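You operate a simulated robot arm through the tools that you are given. There is no shell and no other tool.

Carry out the task below with a simulated two-armed robot. There is one attempt and no reset: what you move stays moved.

Task
Clip the green and white leads at the desk's end, each connector in the clip of its colour.
Fine: lift the clip bar, seat them fully, shut the bar over them.

It is judged by the outcome, as a careful person would: the job done as asked, and still so three seconds after it is handed in. It fails if anything else is knocked over, pushed out of place, dropped, spilled or broken.

Robot
Two 7-joint arms with two-finger parallel grippers on one trunk that stands fixed in place. Base frame: the origin is at the foot of the trunk, x ahead of it, y to its left, z up. Units: m, rad, N and s.
The left shoulder is at [0.06, 0.143, 0.934], the right one opposite. With the tool pointing down near the work surface each hand reaches from about 0.3 to 0.74 m from the base axis, measured 20 degrees to its own side. Payload 1.57 kg a hand.
Tool frame (each hand has its own): the origin (TCP) lies between the finger pads and is the grasp point; the fingertips stand 0.03 m ahead of it; z points along the fingers, y is the line along which they close. Largest opening 0.11 m; finger width 0.024, thickness 0.012; the body of the gripper, 0.048 by 0.112 m, starts 0.078 m behind the TCP.
Orientation is that of the tool frame in the base frame, as a unit quaternion [x, y, z, w]. With the fingers straight down and closing along the base's y, the tool's x points along the base's -x, its y along +y and its z along -z.

Tools
- The arms move only by the tool send_rows. It takes "left_rows", "right_rows" or both (then of equal length, played together; a hand with none holds still); each is text: rows parted by semicolons, each of 7 numbers parted by spaces: the opening, from 0 (shut) to 1 (fully open), then the shift along the base's x, y, z in m, then the turn, a rotation vector about the base's x, y, z in rad. In form: grip tx ty tz rx ry rz; .... A call has 1 to 20 rows; each row shifts and turns the commanded pose from where the row before left it. Each row takes 0.2 s and may step no farther than 0.05 m and 0.15 rad from the row before; otherwise, or with a gripper value out of range, the whole call is refused. A pose out of reach is approached as far as the arm can. The call stops where the force on the tool passes 40 N (or 10 N more than at its start, if that is more) or the arm is blocked; 0.2 s more then pass. The fingers move at their own pace (about 0.045 m/s each) and stop on an object; they squeeze with about 36 N. The grip force told is the motor's: it shows also when the fingers shut on nothing. Time passes only in rows, and 0.2 s behind the last, so rows that do not move let the fingers close. The reply holds the time, the measured pose of the TCP, the force on the tool along the base axes, the opening and the grip force, in the units named above and with some noise, with the torque about the TCP (base axes, N m) and any sound that the robot's microphone picked up.
- Cameras (640 x 400 px; columns grow to the right, rows downward): "scene" is now at [0.0476, 0.0041, 1.5488]; the picture's right is [0.18, -0.98, 0.00], its down [-0.81, -0.15, -0.57] and it looks along [0.56, 0.10, -0.82] (base axes); focal length 366 px, centre (320, 200). "left" rides on the left gripper at [0.07, -0.016, -0.141] in its tool frame; the picture's right is [0.23, 0.97, 0.00], its down [-0.86, 0.20, -0.48] and it looks along [-0.47, 0.11, 0.88] (tool axes); focal length 222 px, centre (320, 200). "right" rides on the right gripper at [0.07, 0.016, -0.141] in its tool frame; the picture's right is [-0.23, 0.97, 0.00], its down [-0.85, -0.20, -0.48] and it looks along [-0.47, -0.11, 0.88] (tool axes); focal length 222 px, centre (320, 200). There is no depth. A picture from a camera that has moved, and an enlarged one, comes with that camera's place and axes in the base frame and with its lens. The place of the scene camera against the robot may be out by one fixed shift of up to 0.018 m in any direction.
- get_image(camera): a new picture of that camera. The clock stands still meanwhile.
- slide_trunk(by): slides the trunk up (or, below 0, down) by that many m; the arms and the scene camera ride with it, the base frame stays. It gives what a move gives, with no picture.
- head_to(pan, tilt): turns the head with the scene camera to pan (to the left, within 1.501 rad either way) and tilt (down, from -0.506 to 1.204), counted from straight ahead of the robot. It gives what a move gives.
- inspect(camera, box): a new picture of the part [left, top, right, bottom] of that camera's present view, enlarged. The clock stands still meanwhile.
- hand_in(): hands the job in; it is judged then, once.

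Places have to be worked out from the pictures, the camera data and where the tool is seen. Open the grippers and draw the arms clear of the work before you hand the job in, unless the task says otherwise.

The tools are called after "Request:" as name(argument=value, ...) on one line, values as JSON. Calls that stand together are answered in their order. send_rows: Moves the arms, as the interface text tells. Its arguments: {"type":"object","properties":{"left_rows":{"type":"string"},"right_rows":{"type":"string"}},"required":[]} The other tools are called the same way: slide_trunk (by) slides the trunk up or down; head_to (pan, tilt) turns the head that bears the scene camera; get_image (camera) takes a picture; inspect (camera, box) takes an enlarged picture of a part of a camera's view; hand_in () hands the job in.

At the start:

```text
t: 0.0
left_tool_pos: [0.3878, 0.2502, 1.1256]
left_ee_rot: [-0.001, 1.0, -0.001, -0.001]
left_force: [0.2, -0.4, 0.2]
left_moment: [0.03, 0.01, 0.02]
left_gripper_width: 0.1098
left_grip_force: 0.1
right_tool_pos: [0.4523, -0.0892, 1.0621]
right_ee_rot: [0.0, 1.0, -0.001, 0.0]
right_force: [0.0, -0.7, -0.2]
right_moment: [-0.03, 0.0, 0.0]
right_gripper_width: 0.11
right_grip_force: 0.0
trunk travel left (down, up): [-0.533, 0.057]
head pan, tilt: [0.18, 0.96]
```

scene: 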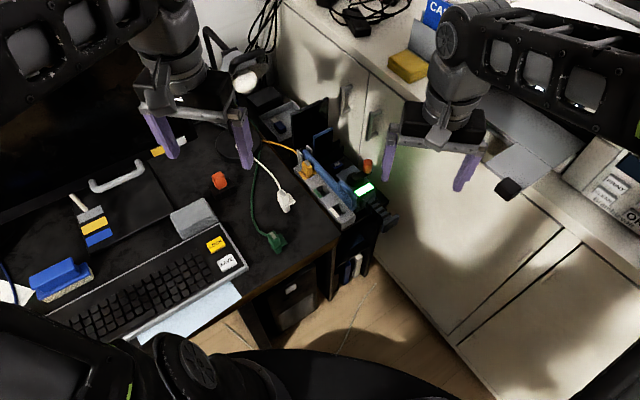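
right: 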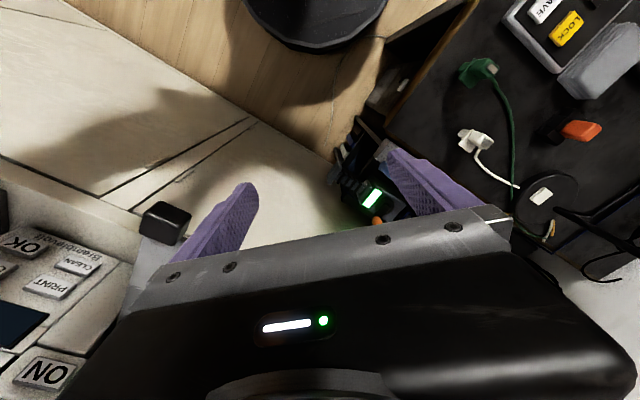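
left: 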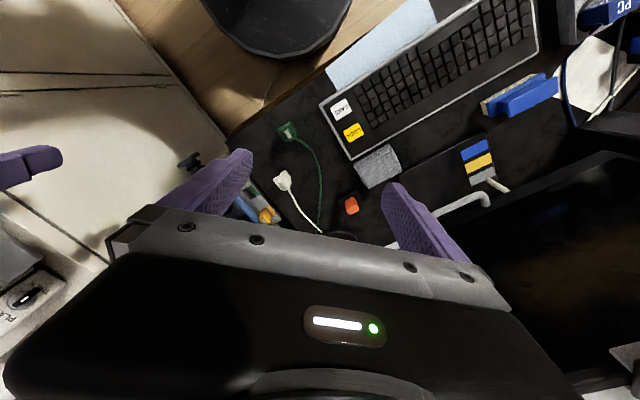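

I see green and white leads on the desk and something like a clip block with a blue bar at the desk's end. I enlarge that area in all cameras.

Request:
inspect(camera="scene", box=[220, 120, 420, 260])

Request:
inspect(camera="left", box=[180, 100, 380, 240])

Request:
inspect(camera="right", box=[330, 40, 560, 240])

```text
2.86 times, centred on (320, 190) of scene
camera zoom: at [0.0476, 0.0041, 1.5488], right [0.18, -0.98, 0.0], down [-0.81, -0.15, -0.57], along [0.56, 0.1, -0.82], focal length 1047 px, centre (320, 229)
```

zoom: 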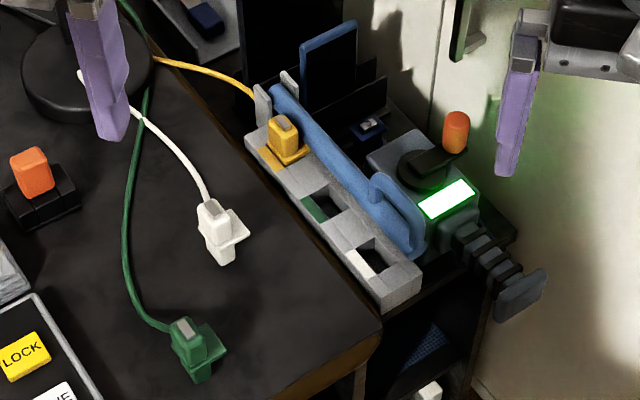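

```text
2.86 times, centred on (280, 170) of left
camera zoom: at [0.3176, 0.2347, 1.2667], right [-0.23, 0.97, 0.0], down [0.86, 0.2, 0.48], along [0.47, 0.11, -0.88], focal length 635 px, centre (434, 286)
```

zoom: 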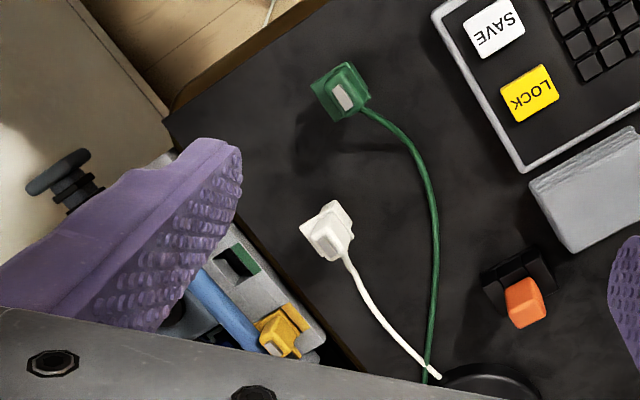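

```text
2.00 times, centred on (445, 140) of right
camera zoom: at [0.3823, -0.0708, 1.2036], right [0.23, 0.97, 0.0], down [0.86, -0.2, 0.48], along [0.47, -0.11, -0.88], focal length 444 px, centre (70, 320)
```

zoom: 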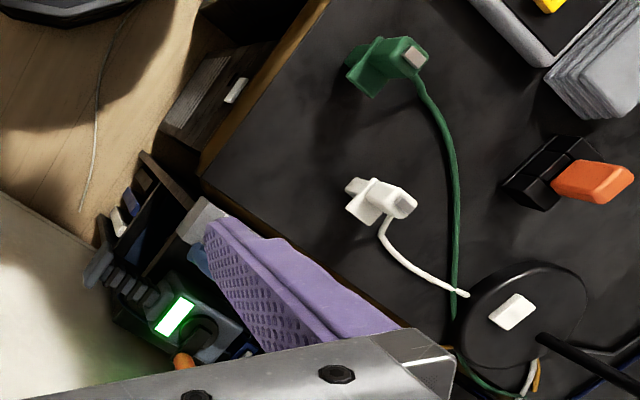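

The white connector triangulates to about (0.55, 0.20, 0.77) and the rail slots to about (0.63, 0.11, 0.72), with the rail running at about 45°. I bring the right hand over the rail, still high, and turn it a little for a closer look.

Request:
send_rows(right_rows="1 0.03 0.03 -0.01 0 0 0; 1 0.03 0.03 -0.02 0 0 0; 1 0.03 0.03 -0.02 0 0 0; 1 0.0 0.03 -0.02 0 0 0; 1 0 0 0 0 0 0")

Request:
get_image(camera="right")

Request:
get_image(camera="scene")

```text
t: 1.2
left_tool_pos: [0.3881, 0.2496, 1.1253]
left_ee_rot: [0.0, 1.0, 0.001, 0.001]
left_force: [0.7, 0.1, 0.0]
left_moment: [-0.01, 0.0, -0.02]
left_gripper_width: 0.1098
left_grip_force: 0.0
right_tool_pos: [0.542, 0.0324, 0.9909]
right_ee_rot: [0.0, 1.0, 0.0, 0.0]
right_force: [0.1, 0.3, 0.1]
right_moment: [-0.01, -0.03, 0.0]
right_gripper_width: 0.1101
right_grip_force: 0.0
trunk travel left (down, up): [-0.533, 0.057]
head pan, tilt: [0.18, 0.96]
```

```text
taken
camera right: at [0.4711, 0.0494, 1.1322], right [0.23, 0.97, 0.0], down [0.86, -0.2, 0.48], along [0.47, -0.11, -0.88], focal length 222 px, centre (320, 200)
```

right: 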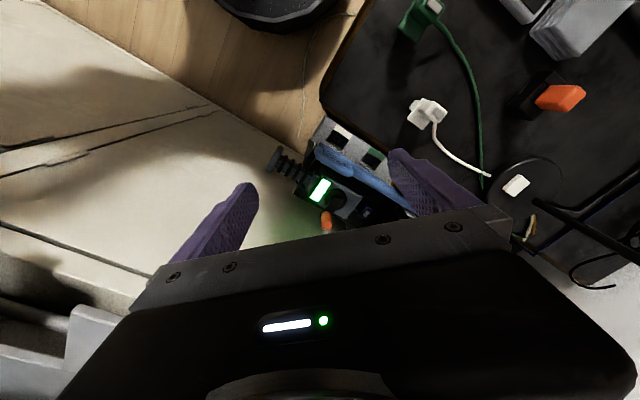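

```text
taken
camera scene: at [0.0478, 0.0037, 1.5488], right [0.18, -0.98, 0.0], down [-0.81, -0.15, -0.57], along [0.56, 0.1, -0.82], focal length 366 px, centre (320, 200)
```

scene: 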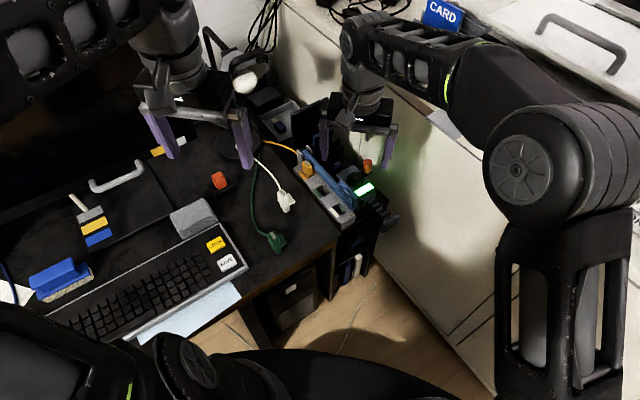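

The rail is coming into view between the right fingers. I enlarge that part.

Request:
inspect(camera="right", box=[260, 80, 460, 240])

Request:
inspect(camera="scene", box=[280, 130, 400, 230])

```text
2.50 times, centred on (360, 160) of right
camera zoom: at [0.4711, 0.0494, 1.1322], right [0.23, 0.97, 0.0], down [0.86, -0.2, 0.48], along [0.47, -0.11, -0.88], focal length 555 px, centre (220, 300)
```

zoom: 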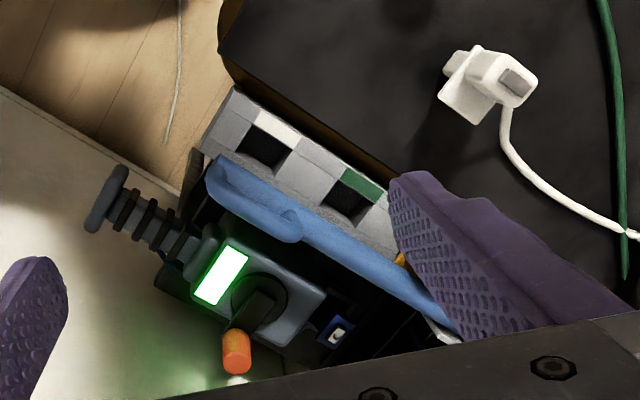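

```text
4.00 times, centred on (340, 180) of scene
camera zoom: at [0.0478, 0.0037, 1.5488], right [0.18, -0.98, 0.0], down [-0.81, -0.15, -0.57], along [0.56, 0.1, -0.82], focal length 1466 px, centre (240, 280)
```

zoom: 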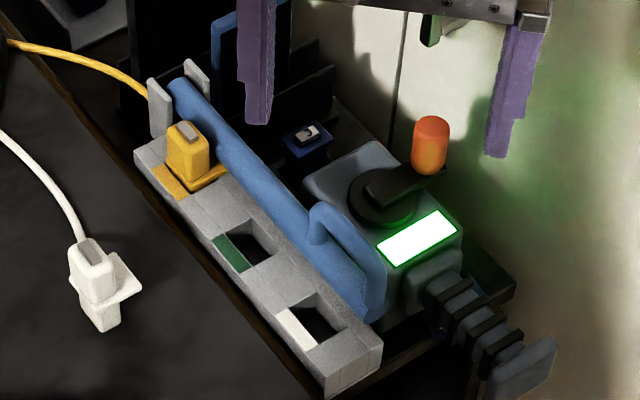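

The bar is hinged at the far lugs and has an arched handle at the near end. The yellow connector is already seated with its flange under the bar. I now bring the left hand lower over the green and white connectors for a close look.

Request:
send_rows(left_rows="1 0.0 -0.03 -0.03 0 0 0; 1 0.01 -0.03 -0.03 0 0 0; 1 0.01 -0.02 -0.03 0 0 0; 1 0.01 0 -0.03 0 0 0; 1 0.01 0 -0.03 0 0 0;1 0 0 0 0 0 0")

Request:
get_image(camera="left")

Request:
get_image(camera="scene")

```text
t: 2.6
left_tool_pos: [0.4258, 0.1682, 0.9758]
left_ee_rot: [0.0, 1.0, -0.001, 0.0]
left_force: [0.4, 0.5, -0.4]
left_moment: [0.01, -0.01, 0.01]
left_gripper_width: 0.1102
left_grip_force: 0.1
right_tool_pos: [0.5413, 0.0326, 0.9926]
right_ee_rot: [-0.001, 1.0, 0.0, 0.0]
right_force: [-1.0, -0.1, 0.5]
right_moment: [0.0, -0.01, 0.01]
right_gripper_width: 0.1101
right_grip_force: 0.1
trunk travel left (down, up): [-0.533, 0.057]
head pan, tilt: [0.18, 0.96]
```

```text
taken
camera left: at [0.3564, 0.1545, 1.1157], right [-0.23, 0.97, 0.0], down [0.85, 0.2, 0.48], along [0.47, 0.11, -0.88], focal length 222 px, centre (320, 200)
```

left: 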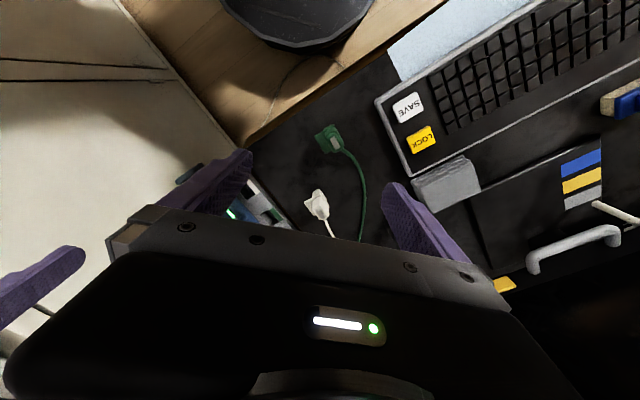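

```text
taken
camera scene: at [0.0473, 0.0041, 1.5488], right [0.18, -0.98, 0.0], down [-0.81, -0.15, -0.57], along [0.56, 0.1, -0.82], focal length 366 px, centre (320, 200)
```

scene: 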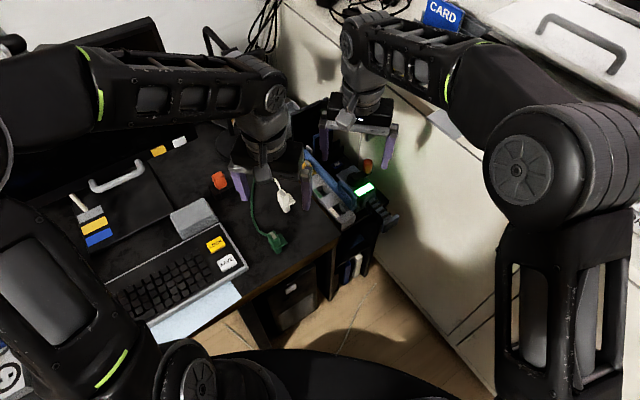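

I enlarge the connectors in the left and scene views.

Request:
inspect(camera="left", box=[280, 110, 400, 240])

Request:
inspect(camera="scene", box=[240, 165, 320, 260])

Request:
inspect(camera="right", box=[380, 0, 500, 140])

```text
3.08 times, centred on (340, 175) of left
camera zoom: at [0.3564, 0.1545, 1.1157], right [-0.23, 0.97, 0.0], down [0.85, 0.2, 0.48], along [0.47, 0.11, -0.88], focal length 684 px, centre (258, 277)
```

zoom: 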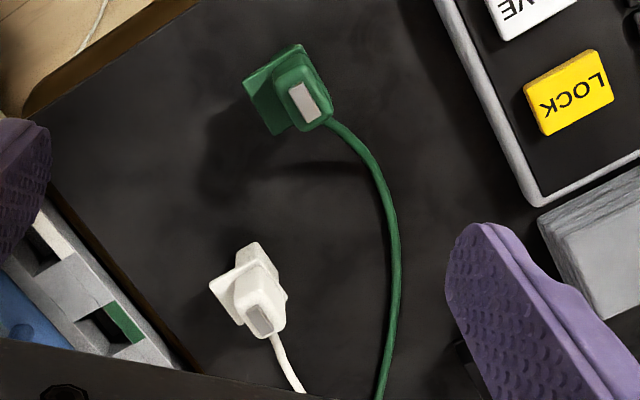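

```text
4.21 times, centred on (280, 212) of scene
camera zoom: at [0.0473, 0.0041, 1.5488], right [0.18, -0.98, 0.0], down [-0.81, -0.15, -0.57], along [0.56, 0.1, -0.82], focal length 1543 px, centre (488, 147)
```

zoom: 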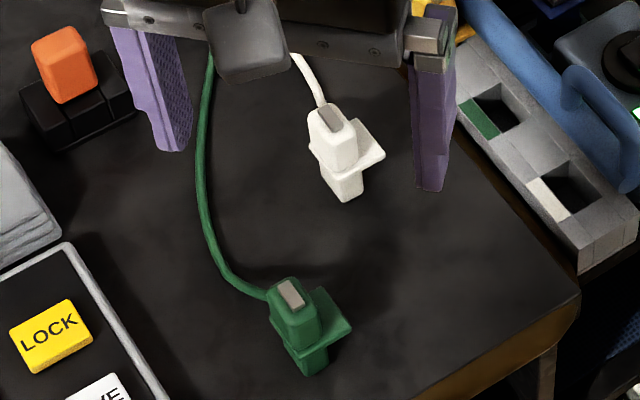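

```text
2.86 times, centred on (440, 70) of right
camera zoom: at [0.4706, 0.0494, 1.1327], right [0.23, 0.97, 0.0], down [0.86, -0.2, 0.48], along [0.47, -0.11, -0.88], focal length 635 px, centre (-23, 571)
```

zoom: 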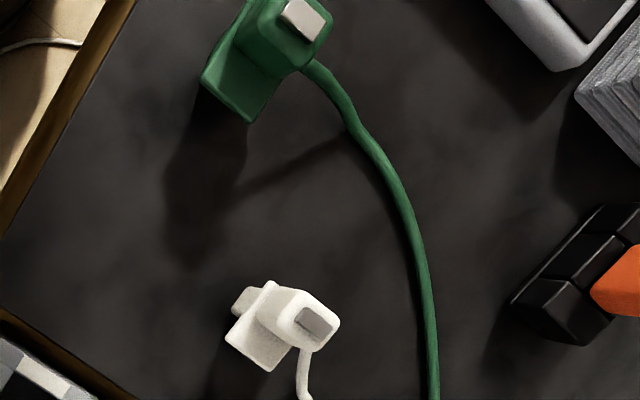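

The connectors stand upright on the desk: plug down, flange toward the rail's outer side, lead leaving along the rail direction. Their yaw is already close to the rail's 45°. I turn both hands by +45° so that the fingers close across the rail, and look again.

Request:
send_rows(left_rows="1 0 0 0 0 0 0.131; 1 0 0 0 0 0 0.131; 1 0 0 0 0 0 0.131; 1 0 0 0 0 0 0.131; 1 0 0 0 0 0 0.131; 1 0 0 0 0 0 0.13; 1 0 0 0 0 0 0", right_rows="1 0 -0.01 0 0 0 0.131; 1 0 -0.01 0 0 0 0.131; 1 0 -0.01 0 0 0 0.131; 1 0 0 0 0 0 0.131; 1 0 0 0 0 0 0.131; 1 0 0 0 0 0 0.13; 1 0 0 0 0 0 0")

Request:
get_image(camera="left")

Request:
get_image(camera="right")

Request:
get_image(camera="scene")

```text
t: 4.2
left_tool_pos: [0.4272, 0.1709, 0.9756]
left_ee_rot: [-0.384, 0.923, 0.0, 0.0]
left_force: [0.1, -0.4, 0.5]
left_moment: [0.0, 0.01, -0.01]
left_gripper_width: 0.11
left_grip_force: 0.1
right_tool_pos: [0.5422, 0.0017, 0.9915]
right_ee_rot: [-0.385, 0.923, 0.001, 0.0]
right_force: [0.4, 0.1, 0.4]
right_moment: [-0.03, -0.04, 0.01]
right_gripper_width: 0.11
right_grip_force: 0.0
trunk travel left (down, up): [-0.533, 0.057]
head pan, tilt: [0.18, 0.96]
```

```text
taken
camera left: at [0.3898, 0.1102, 1.1164], right [-0.85, 0.53, 0.0], down [0.46, 0.75, 0.48], along [0.25, 0.41, -0.88], focal length 222 px, centre (320, 200)
```

left: 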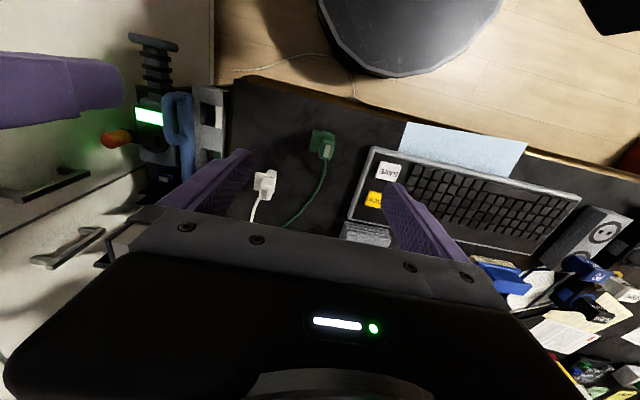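

```text
taken
camera right: at [0.4813, -0.0348, 1.1336], right [-0.53, 0.85, 0.0], down [0.74, 0.47, 0.48], along [0.41, 0.25, -0.88], focal length 222 px, centre (320, 200)
```

right: 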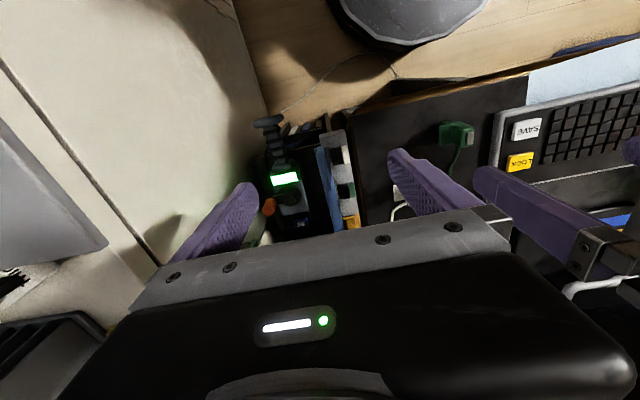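

```text
taken
camera scene: at [0.0477, 0.0041, 1.5488], right [0.18, -0.98, 0.0], down [-0.81, -0.15, -0.57], along [0.56, 0.1, -0.82], focal length 366 px, centre (320, 200)
```

scene: 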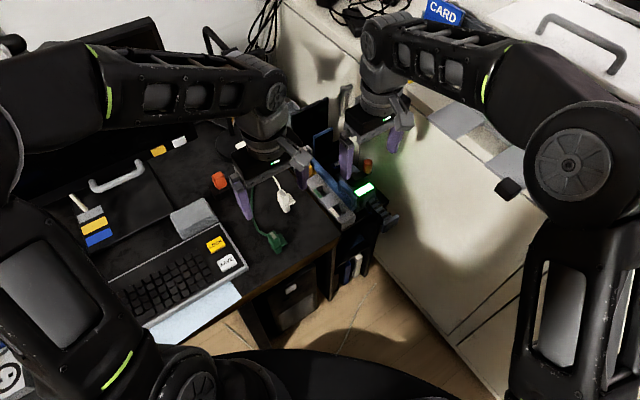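

Both hands are yawed 45°. I enlarge the rail and connectors in each view.

Request:
inspect(camera="right", box=[240, 100, 400, 240])

Request:
inspect(camera="left", box=[120, 30, 260, 200])

Request:
inspect(camera="left", box=[230, 110, 370, 240])

Request:
inspect(camera="scene", box=[230, 140, 410, 260])

```text
2.86 times, centred on (320, 170) of right
camera zoom: at [0.4813, -0.0348, 1.1336], right [-0.53, 0.85, 0.0], down [0.74, 0.47, 0.48], along [0.41, 0.25, -0.88], focal length 635 px, centre (320, 286)
```

zoom: 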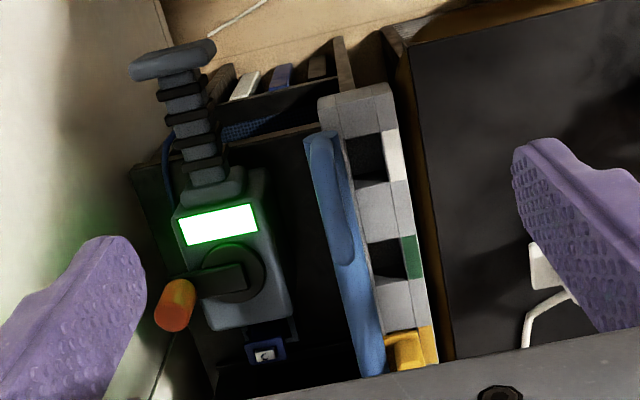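

```text
2.35 times, centred on (190, 115) of left
camera zoom: at [0.3898, 0.1102, 1.1164], right [-0.85, 0.53, 0.0], down [0.46, 0.75, 0.48], along [0.25, 0.41, -0.88], focal length 523 px, centre (626, 400)
```

zoom: 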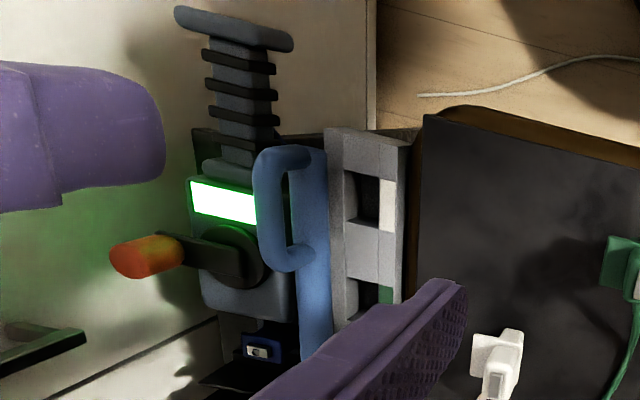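

```text
3.08 times, centred on (300, 175) of left
camera zoom: at [0.3898, 0.1102, 1.1164], right [-0.85, 0.53, 0.0], down [0.46, 0.75, 0.48], along [0.25, 0.41, -0.88], focal length 684 px, centre (382, 277)
```

zoom: 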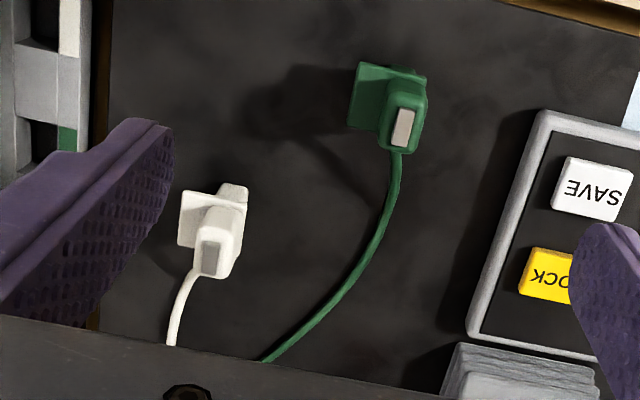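

```text
3.33 times, centred on (320, 200) of scene
camera zoom: at [0.0477, 0.0041, 1.5488], right [0.18, -0.98, 0.0], down [-0.81, -0.15, -0.57], along [0.56, 0.1, -0.82], focal length 1222 px, centre (320, 200)
```

zoom: 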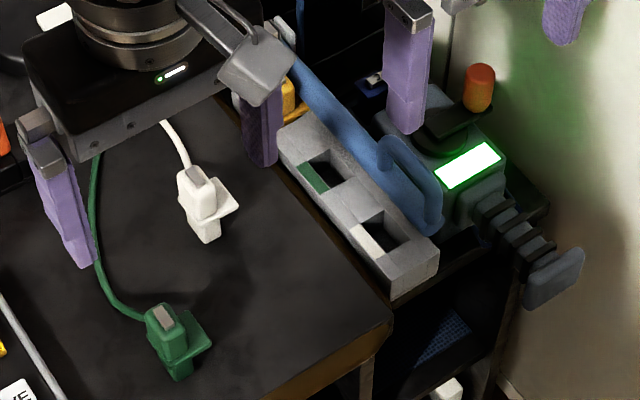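

The marks and slots are clear now: rail top z≈0.734, white slot centre about (0.572, 0.059), green about (0.625, 0.112). The bar carries an upright D-handle with its top near (0.586, 0.042, 0.80). I bring the right hand above the handle for a close check.

Request:
send_rows(right_rows="0.6 0.011 0.01 -0.02 0 0 0; 0.6 0.011 0.01 -0.02 0 0 0; 0.6 0.011 0.01 -0.025 0 0 0; 0.6 0.011 0.01 -0.025 0 0 0; 0.6 0 0 0 0 0 0; 0.6 0 0 0 0 0 0")

Request:
get_image(camera="right")

Request:
inspect(camera="left", box=[100, 30, 260, 200])

Request:
inspect(camera="scene", box=[280, 110, 410, 240])

```text
t: 5.6
left_tool_pos: [0.4287, 0.1705, 0.9758]
left_ee_rot: [-0.382, 0.924, 0.0, 0.0]
left_force: [0.6, 0.0, 0.4]
left_moment: [0.03, 0.02, -0.01]
left_gripper_width: 0.1102
left_grip_force: 0.1
right_tool_pos: [0.5869, 0.0404, 0.9]
right_ee_rot: [-0.382, 0.924, 0.0, 0.0]
right_force: [-0.4, -0.1, 0.0]
right_moment: [-0.01, 0.0, -0.04]
right_gripper_width: 0.0659
right_grip_force: 0.1
trunk travel left (down, up): [-0.533, 0.057]
head pan, tilt: [0.18, 0.96]
```

```text
taken
camera right: at [0.526, 0.0043, 1.0419], right [-0.53, 0.85, 0.0], down [0.75, 0.46, 0.48], along [0.41, 0.25, -0.88], focal length 222 px, centre (320, 200)
```

right: 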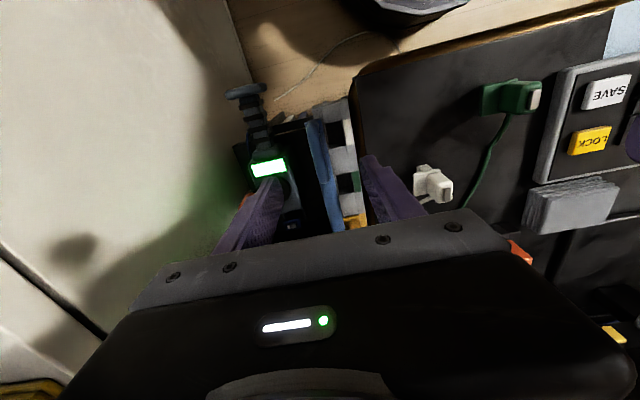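

```text
2.35 times, centred on (180, 115) of left
camera zoom: at [0.3898, 0.1103, 1.1162], right [-0.85, 0.53, 0.0], down [0.46, 0.75, 0.48], along [0.25, 0.41, -0.88], focal length 523 px, centre (649, 400)
```

zoom: 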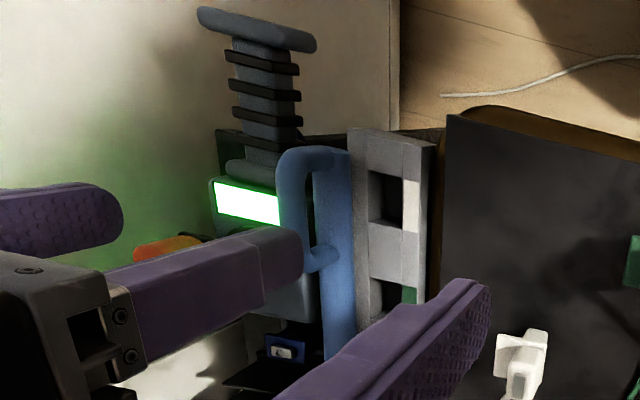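

```text
3.08 times, centred on (345, 175) of scene
camera zoom: at [0.0478, 0.0042, 1.5487], right [0.18, -0.98, 0.0], down [-0.81, -0.15, -0.57], along [0.56, 0.1, -0.82], focal length 1128 px, centre (243, 277)
```

zoom: 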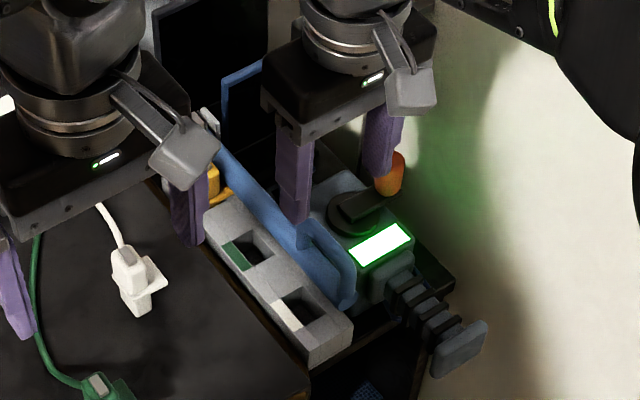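

The right hand hovers over the handle. I enlarge its view between the fingers.

Request:
inspect(camera="right", box=[240, 80, 400, 240])

```text
2.50 times, centred on (320, 160) of right
camera zoom: at [0.526, 0.0043, 1.0419], right [-0.53, 0.85, 0.0], down [0.75, 0.46, 0.48], along [0.41, 0.25, -0.88], focal length 555 px, centre (320, 300)
```

zoom: 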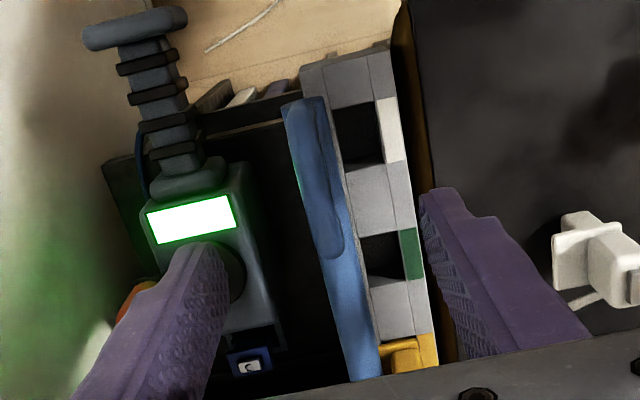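

The TCP is straight above the handle's middle and the yaw matches the bar. I descend to the handle and close on it.

Request:
send_rows(right_rows="0.6 0 0 -0.025 0 0 0; 0.6 0 0 -0.025 0 0 0; 0.6 0 0 -0.025 0 0 0; 0.6 0 0 -0.022 0 0 0; 0.6 0 0 0 0 0 0")

Request:
inspect(camera="right", box=[240, 80, 400, 240])

Request:
inspect(camera="left", box=[100, 30, 260, 200])

```text
t: 6.8
left_tool_pos: [0.4282, 0.1692, 0.975]
left_ee_rot: [-0.382, 0.924, 0.001, 0.0]
left_force: [-0.2, 0.7, -0.3]
left_moment: [-0.02, -0.01, 0.0]
left_gripper_width: 0.1101
left_grip_force: 0.1
right_tool_pos: [0.5874, 0.0418, 0.8056]
right_ee_rot: [-0.383, 0.924, 0.0, 0.0]
right_force: [0.1, -0.3, -0.1]
right_moment: [-0.01, 0.01, 0.0]
right_gripper_width: 0.066
right_grip_force: 0.0
trunk travel left (down, up): [-0.533, 0.057]
head pan, tilt: [0.18, 0.96]
```

```text
2.50 times, centred on (320, 160) of right
camera zoom: at [0.5253, 0.0051, 0.9465], right [-0.53, 0.85, 0.0], down [0.75, 0.46, 0.48], along [0.41, 0.25, -0.88], focal length 555 px, centre (320, 300)
```

zoom: 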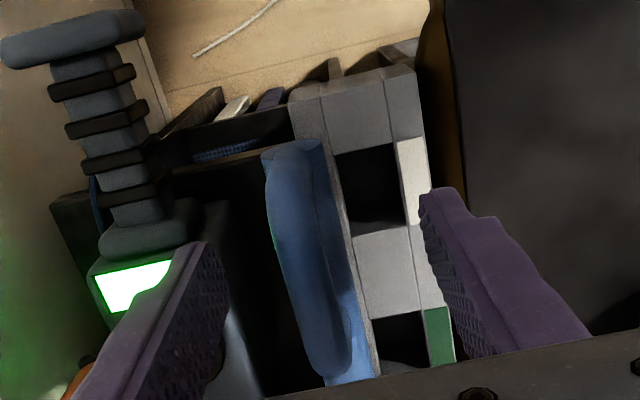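

```text
2.35 times, centred on (180, 115) of left
camera zoom: at [0.3897, 0.1103, 1.1163], right [-0.85, 0.53, 0.0], down [0.46, 0.75, 0.48], along [0.25, 0.41, -0.88], focal length 523 px, centre (649, 400)
```

zoom: 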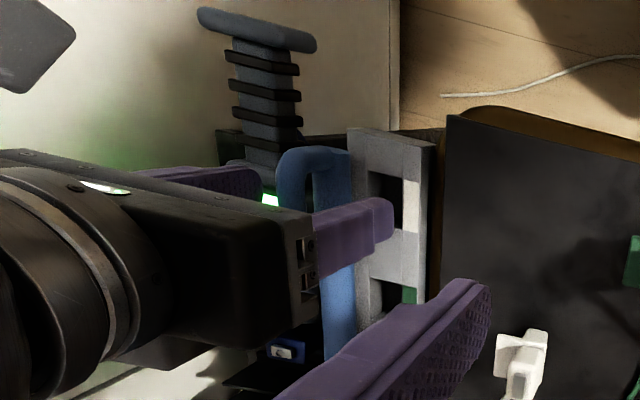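

The handle sits about 4 mm to the outboard side of the grasp centre. I correct that, go down a few millimetres and close.

Request:
send_rows(right_rows="0.6 0.003 -0.003 -0.004 0 0 0; 0.3 0 0 0 0 0 0; 0 0 0 0 0 0 0; 0 0 0 0 0 0 0; 0 0 0 0 0 0 0; 0 0 0 0 0 0 0")

Request:
inspect(camera="right", box=[240, 80, 400, 240])

```text
t: 8.2
left_tool_pos: [0.4279, 0.1694, 0.9758]
left_ee_rot: [-0.383, 0.924, 0.0, 0.0]
left_force: [-0.1, 0.1, 0.4]
left_moment: [0.01, -0.02, 0.01]
left_gripper_width: 0.1098
left_grip_force: 0.0
right_tool_pos: [0.5898, 0.0397, 0.8007]
right_ee_rot: [-0.384, 0.923, 0.001, -0.001]
right_force: [-1.6, 0.7, -0.4]
right_moment: [-0.07, 0.02, -0.04]
right_gripper_width: 0.0132
right_grip_force: 30.2
trunk travel left (down, up): [-0.533, 0.057]
head pan, tilt: [0.18, 0.96]
```

```text
2.50 times, centred on (320, 160) of right
camera zoom: at [0.5283, 0.0023, 0.9423], right [-0.53, 0.85, 0.0], down [0.75, 0.46, 0.48], along [0.41, 0.25, -0.88], focal length 555 px, centre (320, 300)
```

zoom: 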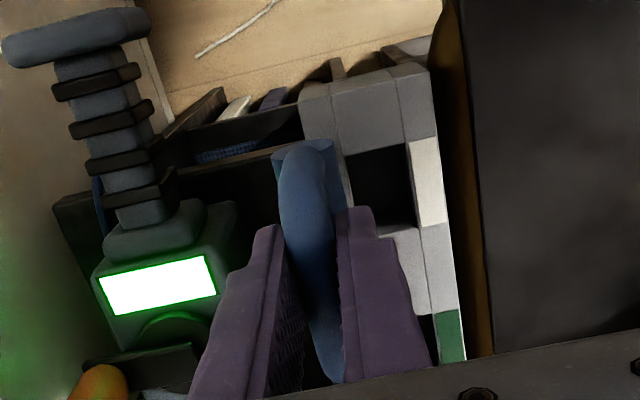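

The handle is held (13 mm between the pads). I lift it along an arc about the far hinge, first only about 10°, while the left hand backs away a little.

Request:
send_rows(right_rows="0 0.002 0.002 0.009 0 0 0; 0 0.002 0.002 0.009 0 0 0; 0 0.0025 0.0025 0.0087 0 0 0; 0 0.0026 0.0026 0.0086 0 0 0; 0 0 0 0 0 0 0", left_rows="1 -0.007 0.02 0.012 0 0 0; 1 -0.007 0.02 0.012 0 0 0; 1 -0.007 0.02 0.012 0 0 0; 1 -0.007 0.02 0.012 0 0 0; 1 0 0 0 0 0 0")

Request:
get_image(camera="right")

Request:
inspect(camera="scene", box=[280, 110, 410, 240])

```text
t: 9.4
left_tool_pos: [0.3981, 0.2499, 1.0253]
left_ee_rot: [-0.383, 0.924, 0.0, 0.0]
left_force: [0.1, 0.2, 0.4]
left_moment: [0.0, 0.01, -0.01]
left_gripper_width: 0.11
left_grip_force: 0.1
right_tool_pos: [0.598, 0.0469, 0.8364]
right_ee_rot: [-0.383, 0.924, 0.0, 0.0]
right_force: [-8.7, -3.3, -0.5]
right_moment: [-0.54, 0.64, 0.0]
right_gripper_width: 0.0132
right_grip_force: 29.9
trunk travel left (down, up): [-0.533, 0.057]
head pan, tilt: [0.18, 0.96]
```

```text
taken
camera right: at [0.5362, 0.0101, 0.978], right [-0.53, 0.85, 0.0], down [0.75, 0.46, 0.48], along [0.4, 0.25, -0.88], focal length 222 px, centre (320, 200)
```

right: 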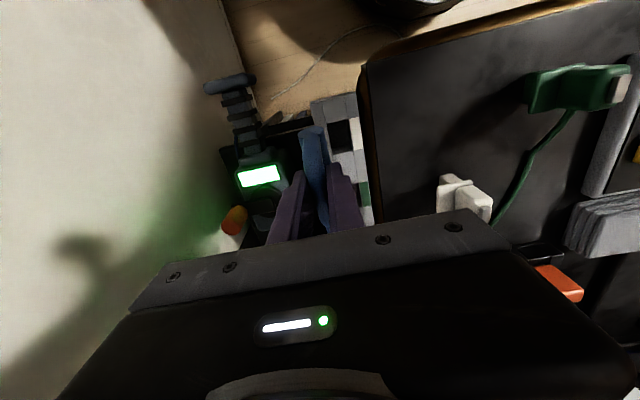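

```text
3.08 times, centred on (345, 175) of scene
camera zoom: at [0.0466, 0.0037, 1.5488], right [0.18, -0.98, 0.0], down [-0.81, -0.15, -0.57], along [0.56, 0.1, -0.82], focal length 1128 px, centre (243, 277)
```

zoom: 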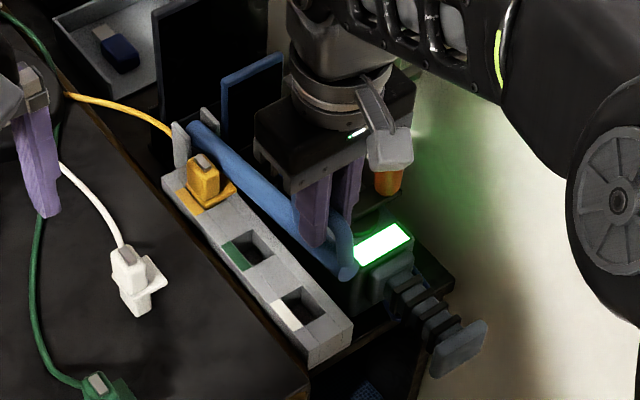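

The bar has come up about 10° and pivots reluctantly in the grip (0.8 Nm). Before going on I test here, where a fall is harmless, whether the bar stays up by itself: I open the fingers slightly.

Request:
send_rows(right_rows="0.25 0 0 0 0 0 0; 0.25 0 0 0 0 0 0; 0.25 0 0 0 0 0 0")

Request:
inspect(camera="scene", box=[280, 110, 410, 240])

Request:
inspect(camera="right", box=[240, 80, 400, 240])

```text
t: 10.2
left_tool_pos: [0.399, 0.2499, 1.0241]
left_ee_rot: [-0.383, 0.924, 0.0, 0.0]
left_force: [-1.1, -0.4, 0.3]
left_moment: [0.05, 0.0, -0.01]
left_gripper_width: 0.1099
left_grip_force: 0.1
right_tool_pos: [0.5986, 0.0469, 0.8366]
right_ee_rot: [-0.383, 0.924, -0.001, -0.001]
right_force: [0.2, 0.1, 0.5]
right_moment: [0.0, 0.01, 0.03]
right_gripper_width: 0.0276
right_grip_force: 0.0
trunk travel left (down, up): [-0.533, 0.057]
head pan, tilt: [0.18, 0.96]
```

```text
3.08 times, centred on (345, 175) of scene
camera zoom: at [0.0477, 0.0041, 1.5488], right [0.18, -0.98, 0.0], down [-0.81, -0.15, -0.57], along [0.56, 0.1, -0.82], focal length 1128 px, centre (243, 277)
```

zoom: 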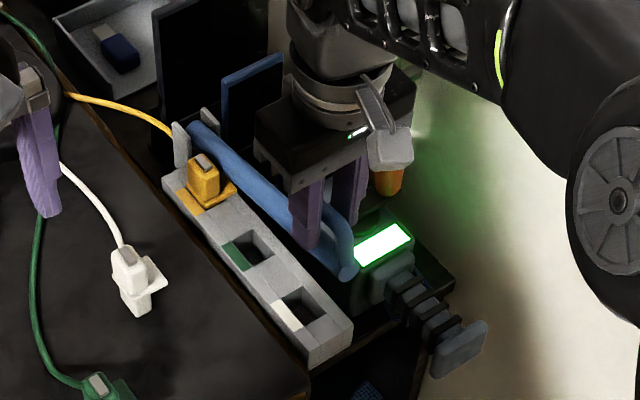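

```text
2.50 times, centred on (320, 160) of right
camera zoom: at [0.5373, 0.0105, 0.9775], right [-0.53, 0.85, 0.0], down [0.75, 0.46, 0.48], along [0.41, 0.25, -0.88], focal length 555 px, centre (320, 300)
```

zoom: 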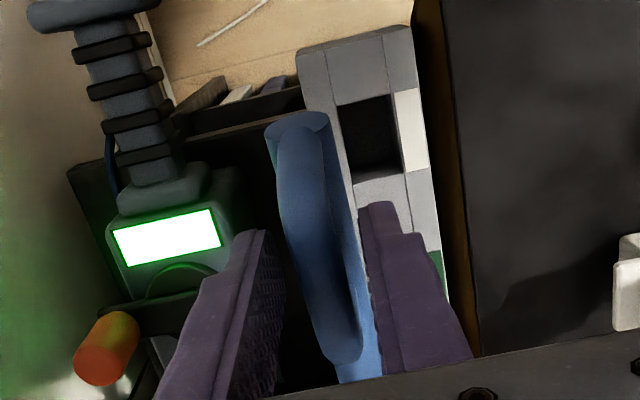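

The bar stays where I left it, so its hinge has friction. I tilt the hand 12° forward, regrip, and lift another 25° with the hand turning along with the bar.

Request:
send_rows(right_rows="0.25 0 0 0 0.0741 -0.0741 0; 0.25 0 0 0 0.0741 -0.0741 0; 0 0 0 0 0 0 0; 0 0 0 0 0 0 0; 0 0 0 0 0 0 0; 0 0.0027 0.0027 0.0084 -0.0309 0.0309 0; 0 0.0027 0.0027 0.0083 -0.0309 0.0309 0; 0 0.0032 0.0032 0.0081 -0.0309 0.0309 0; 0 0.0033 0.0033 0.008 -0.0309 0.0309 0; 0 0 0 0 0 0 0")

Request:
inspect(camera="scene", box=[280, 110, 410, 240])

```text
t: 12.4
left_tool_pos: [0.4008, 0.251, 1.024]
left_ee_rot: [-0.384, 0.923, -0.001, 0.0]
left_force: [0.3, -0.5, 0.2]
left_moment: [-0.01, 0.01, -0.01]
left_gripper_width: 0.1102
left_grip_force: 0.1
right_tool_pos: [0.6099, 0.0596, 0.8688]
right_ee_rot: [-0.383, 0.923, 0.008, 0.014]
right_force: [6.4, 8.7, -10.7]
right_moment: [-0.41, 0.44, -0.06]
right_gripper_width: 0.0131
right_grip_force: 30.1
trunk travel left (down, up): [-0.533, 0.057]
head pan, tilt: [0.18, 0.96]
```

```text
3.08 times, centred on (345, 175) of scene
camera zoom: at [0.0497, 0.0054, 1.5486], right [0.18, -0.98, 0.0], down [-0.81, -0.15, -0.57], along [0.56, 0.1, -0.82], focal length 1128 px, centre (243, 277)
```

zoom: 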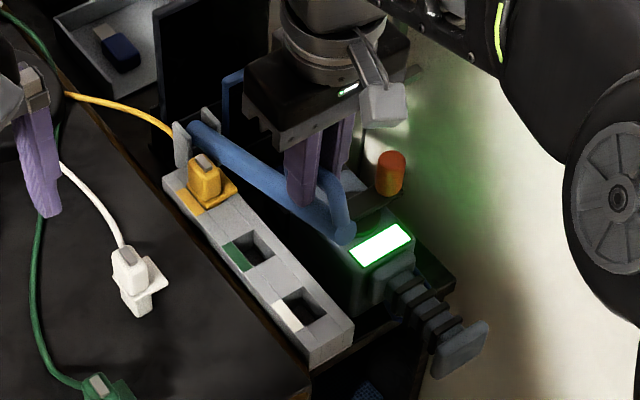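

The bar is at about 20° with a pull along the bar, so my assumed radius is a bit too large. I open slightly to relax the grip and look at how the handle sits between the fingers.

Request:
send_rows(right_rows="0.25 0 0 0 0 0 0; 0.25 0 0 0 0 0 0; 0.25 0 0 0 0 0 0")

Request:
inspect(camera="right", box=[240, 80, 400, 240])

Request:
inspect(camera="scene", box=[280, 110, 410, 240])

Request:
get_image(camera="left")

```text
t: 13.2
left_tool_pos: [0.3989, 0.2505, 1.0241]
left_ee_rot: [-0.383, 0.924, 0.0, 0.0]
left_force: [-0.6, -0.8, 0.5]
left_moment: [0.0, 0.0, -0.03]
left_gripper_width: 0.1098
left_grip_force: 0.1
right_tool_pos: [0.6116, 0.0597, 0.8693]
right_ee_rot: [-0.383, 0.924, 0.006, 0.016]
right_force: [0.3, 0.1, 0.5]
right_moment: [-0.02, 0.02, 0.01]
right_gripper_width: 0.0272
right_grip_force: 0.1
trunk travel left (down, up): [-0.533, 0.057]
head pan, tilt: [0.18, 0.96]
```

```text
2.50 times, centred on (320, 160) of right
camera zoom: at [0.5453, 0.0188, 1.0088], right [-0.53, 0.85, 0.01], down [0.73, 0.45, 0.51], along [0.43, 0.27, -0.86], focal length 555 px, centre (320, 300)
```

zoom: 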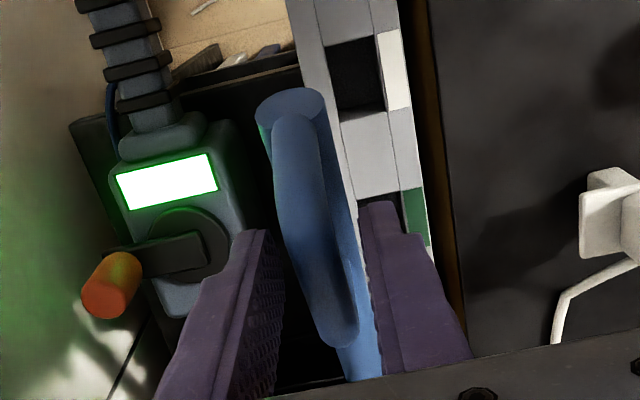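

```text
3.08 times, centred on (345, 175) of scene
camera zoom: at [0.0478, 0.0042, 1.5488], right [0.18, -0.98, 0.0], down [-0.81, -0.15, -0.57], along [0.56, 0.1, -0.82], focal length 1128 px, centre (243, 277)
```

zoom: 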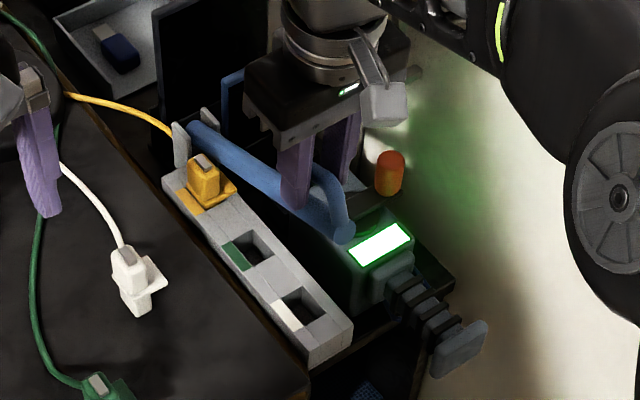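

```text
taken
camera left: at [0.3612, 0.1909, 1.1648], right [-0.85, 0.53, 0.0], down [0.46, 0.75, 0.48], along [0.25, 0.41, -0.88], focal length 222 px, centre (320, 200)
```

left: 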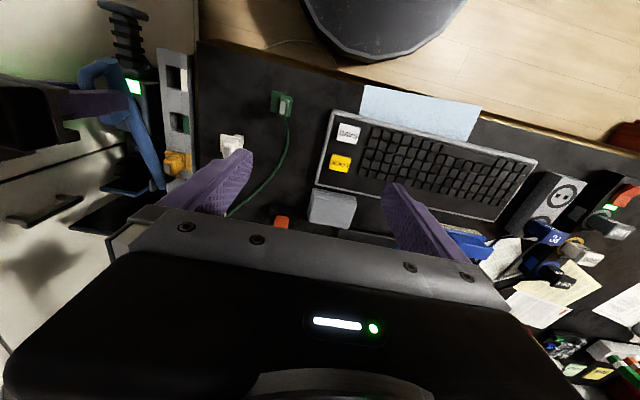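

The bar stayed at 20°. I enlarge the left view, which shows the bar and its hinge from the side.

Request:
inspect(camera="left", box=[60, 40, 240, 210])

```text
2.35 times, centred on (150, 125) of left
camera zoom: at [0.3612, 0.1909, 1.1648], right [-0.85, 0.53, 0.0], down [0.46, 0.75, 0.48], along [0.25, 0.41, -0.88], focal length 523 px, centre (720, 376)
```

zoom: 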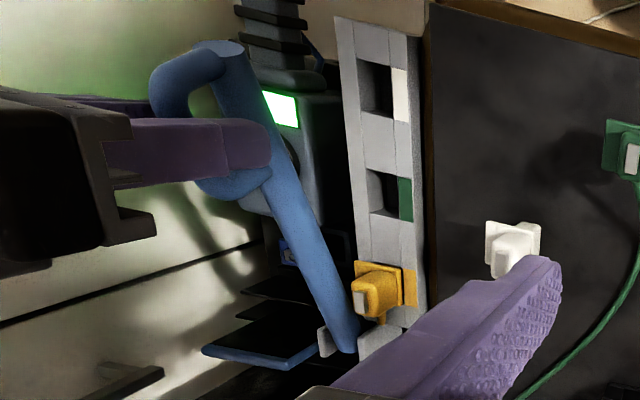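

From the side view the hinge sits near d≈0.648 m along the rail, z≈0.752, matching the arc so far. I tilt the hand 25° forward, regrip, and lift another 25° while the hand turns back to vertical.

Request:
send_rows(right_rows="0.25 0 0 0 0.1028 -0.1028 0; 0.25 0 0 0 0.1028 -0.1028 0; 0.25 0 0 0 0.1028 -0.1028 0; 0 0 0 0 0 0 0; 0 0 0 0 0 0 0; 0 0 0 0 0 0 0; 0 0.0038 0.0038 0.0074 -0.0309 0.0309 0; 0 0.0039 0.0039 0.0072 -0.0309 0.0309 0; 0 0.0042 0.0042 0.007 -0.0309 0.0309 0; 0 0.0044 0.0044 0.0067 -0.0309 0.0309 0; 0 0.0046 0.0046 0.0064 -0.0309 0.0309 0; 0 0.0048 0.0048 0.0061 -0.0309 0.0309 0; 0 0 0 0 0 0 0")

Request:
inspect(camera="scene", box=[280, 90, 410, 220])

Request:
inspect(camera="left", box=[60, 40, 240, 210])

```text
t: 16.0
left_tool_pos: [0.3979, 0.2499, 1.0245]
left_ee_rot: [-0.383, 0.924, -0.001, 0.0]
left_force: [-0.3, 0.0, -0.7]
left_moment: [0.04, -0.01, -0.02]
left_gripper_width: 0.1101
left_grip_force: 0.1
right_tool_pos: [0.6355, 0.0854, 0.9115]
right_ee_rot: [-0.38, 0.919, 0.039, 0.096]
right_force: [-4.6, -5.7, 6.6]
right_moment: [-0.08, 0.14, 0.05]
right_gripper_width: 0.0135
right_grip_force: 30.4
trunk travel left (down, up): [-0.533, 0.057]
head pan, tilt: [0.18, 0.96]
```

```text
3.08 times, centred on (345, 155) of scene
camera zoom: at [0.0467, 0.0033, 1.5488], right [0.18, -0.98, 0.0], down [-0.81, -0.15, -0.57], along [0.56, 0.1, -0.82], focal length 1128 px, centre (243, 338)
```

zoom: 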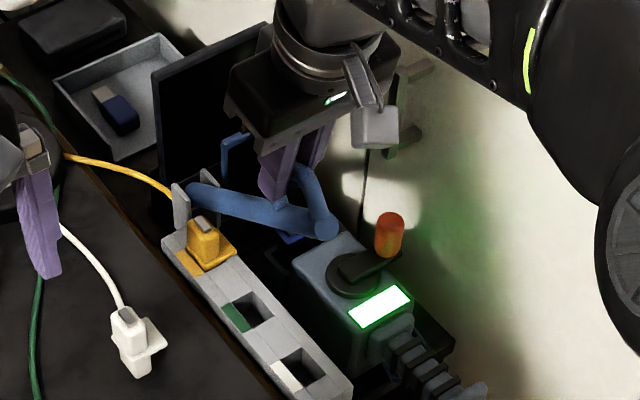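

```text
2.35 times, centred on (150, 125) of left
camera zoom: at [0.3603, 0.1902, 1.1652], right [-0.85, 0.53, 0.0], down [0.46, 0.75, 0.48], along [0.25, 0.41, -0.88], focal length 523 px, centre (720, 376)
```

zoom: 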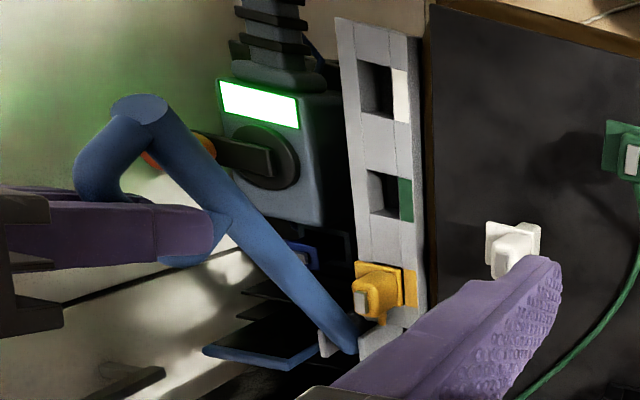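

The bar is at about 35° and still moving well. I raise it another 15° along the arc.

Request:
send_rows(right_rows="0 0.0046 0.0046 0.0065 -0.0309 0.0309 0; 0 0.0047 0.0047 0.0063 -0.0309 0.0309 0; 0 0.0054 0.0054 0.0053 -0.0309 0.0309 0; 0 0.0055 0.0055 0.005 -0.0309 0.0309 0; 0 0.0057 0.0057 0.0045 -0.0309 0.0309 0; 0 0.0058 0.0058 0.0043 -0.0309 0.0309 0; 0 0 0 0 0 0 0")

Request:
inspect(camera="scene", box=[280, 90, 410, 220])

Request:
inspect(camera="left", box=[60, 40, 240, 210])

```text
t: 17.2
left_tool_pos: [0.4017, 0.2505, 1.0227]
left_ee_rot: [-0.383, 0.924, 0.001, -0.001]
left_force: [-0.4, 0.3, 0.0]
left_moment: [-0.04, 0.0, -0.01]
left_gripper_width: 0.11
left_grip_force: 0.1
right_tool_pos: [0.6421, 0.0916, 0.9236]
right_ee_rot: [-0.376, 0.926, 0.002, 0.027]
right_force: [20.7, 0.9, -18.1]
right_moment: [0.68, 0.05, 0.81]
right_gripper_width: 0.0143
right_grip_force: 31.1
right hand out of reach, approached as far as the arm can: row 3, 4, 5, 6
trunk travel left (down, up): [-0.533, 0.057]
head pan, tilt: [0.18, 0.96]
stopped in row 6 (right hand): the force on the tool passed its limit at 42 N (the readings are from after the stop); the commanded pose is now the measured one
```

```text
3.08 times, centred on (345, 155) of scene
camera zoom: at [0.0512, 0.005, 1.5485], right [0.18, -0.98, 0.0], down [-0.81, -0.15, -0.57], along [0.56, 0.1, -0.82], focal length 1128 px, centre (243, 338)
```

zoom: 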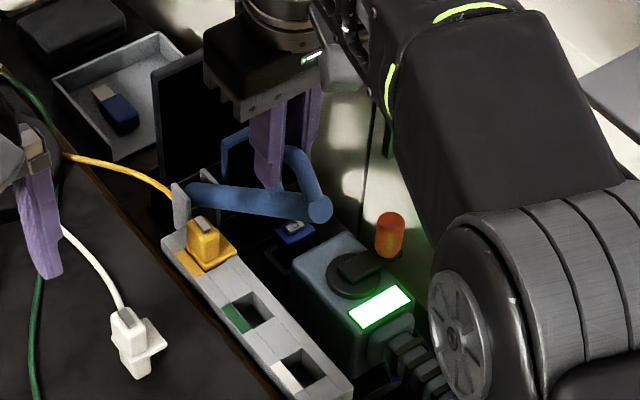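

```text
2.35 times, centred on (150, 125) of left
camera zoom: at [0.3638, 0.1907, 1.1638], right [-0.85, 0.53, 0.0], down [0.47, 0.75, 0.48], along [0.25, 0.41, -0.88], focal length 523 px, centre (720, 376)
```

zoom: 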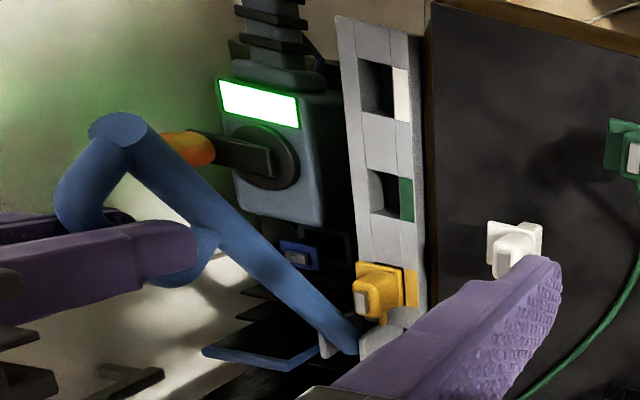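

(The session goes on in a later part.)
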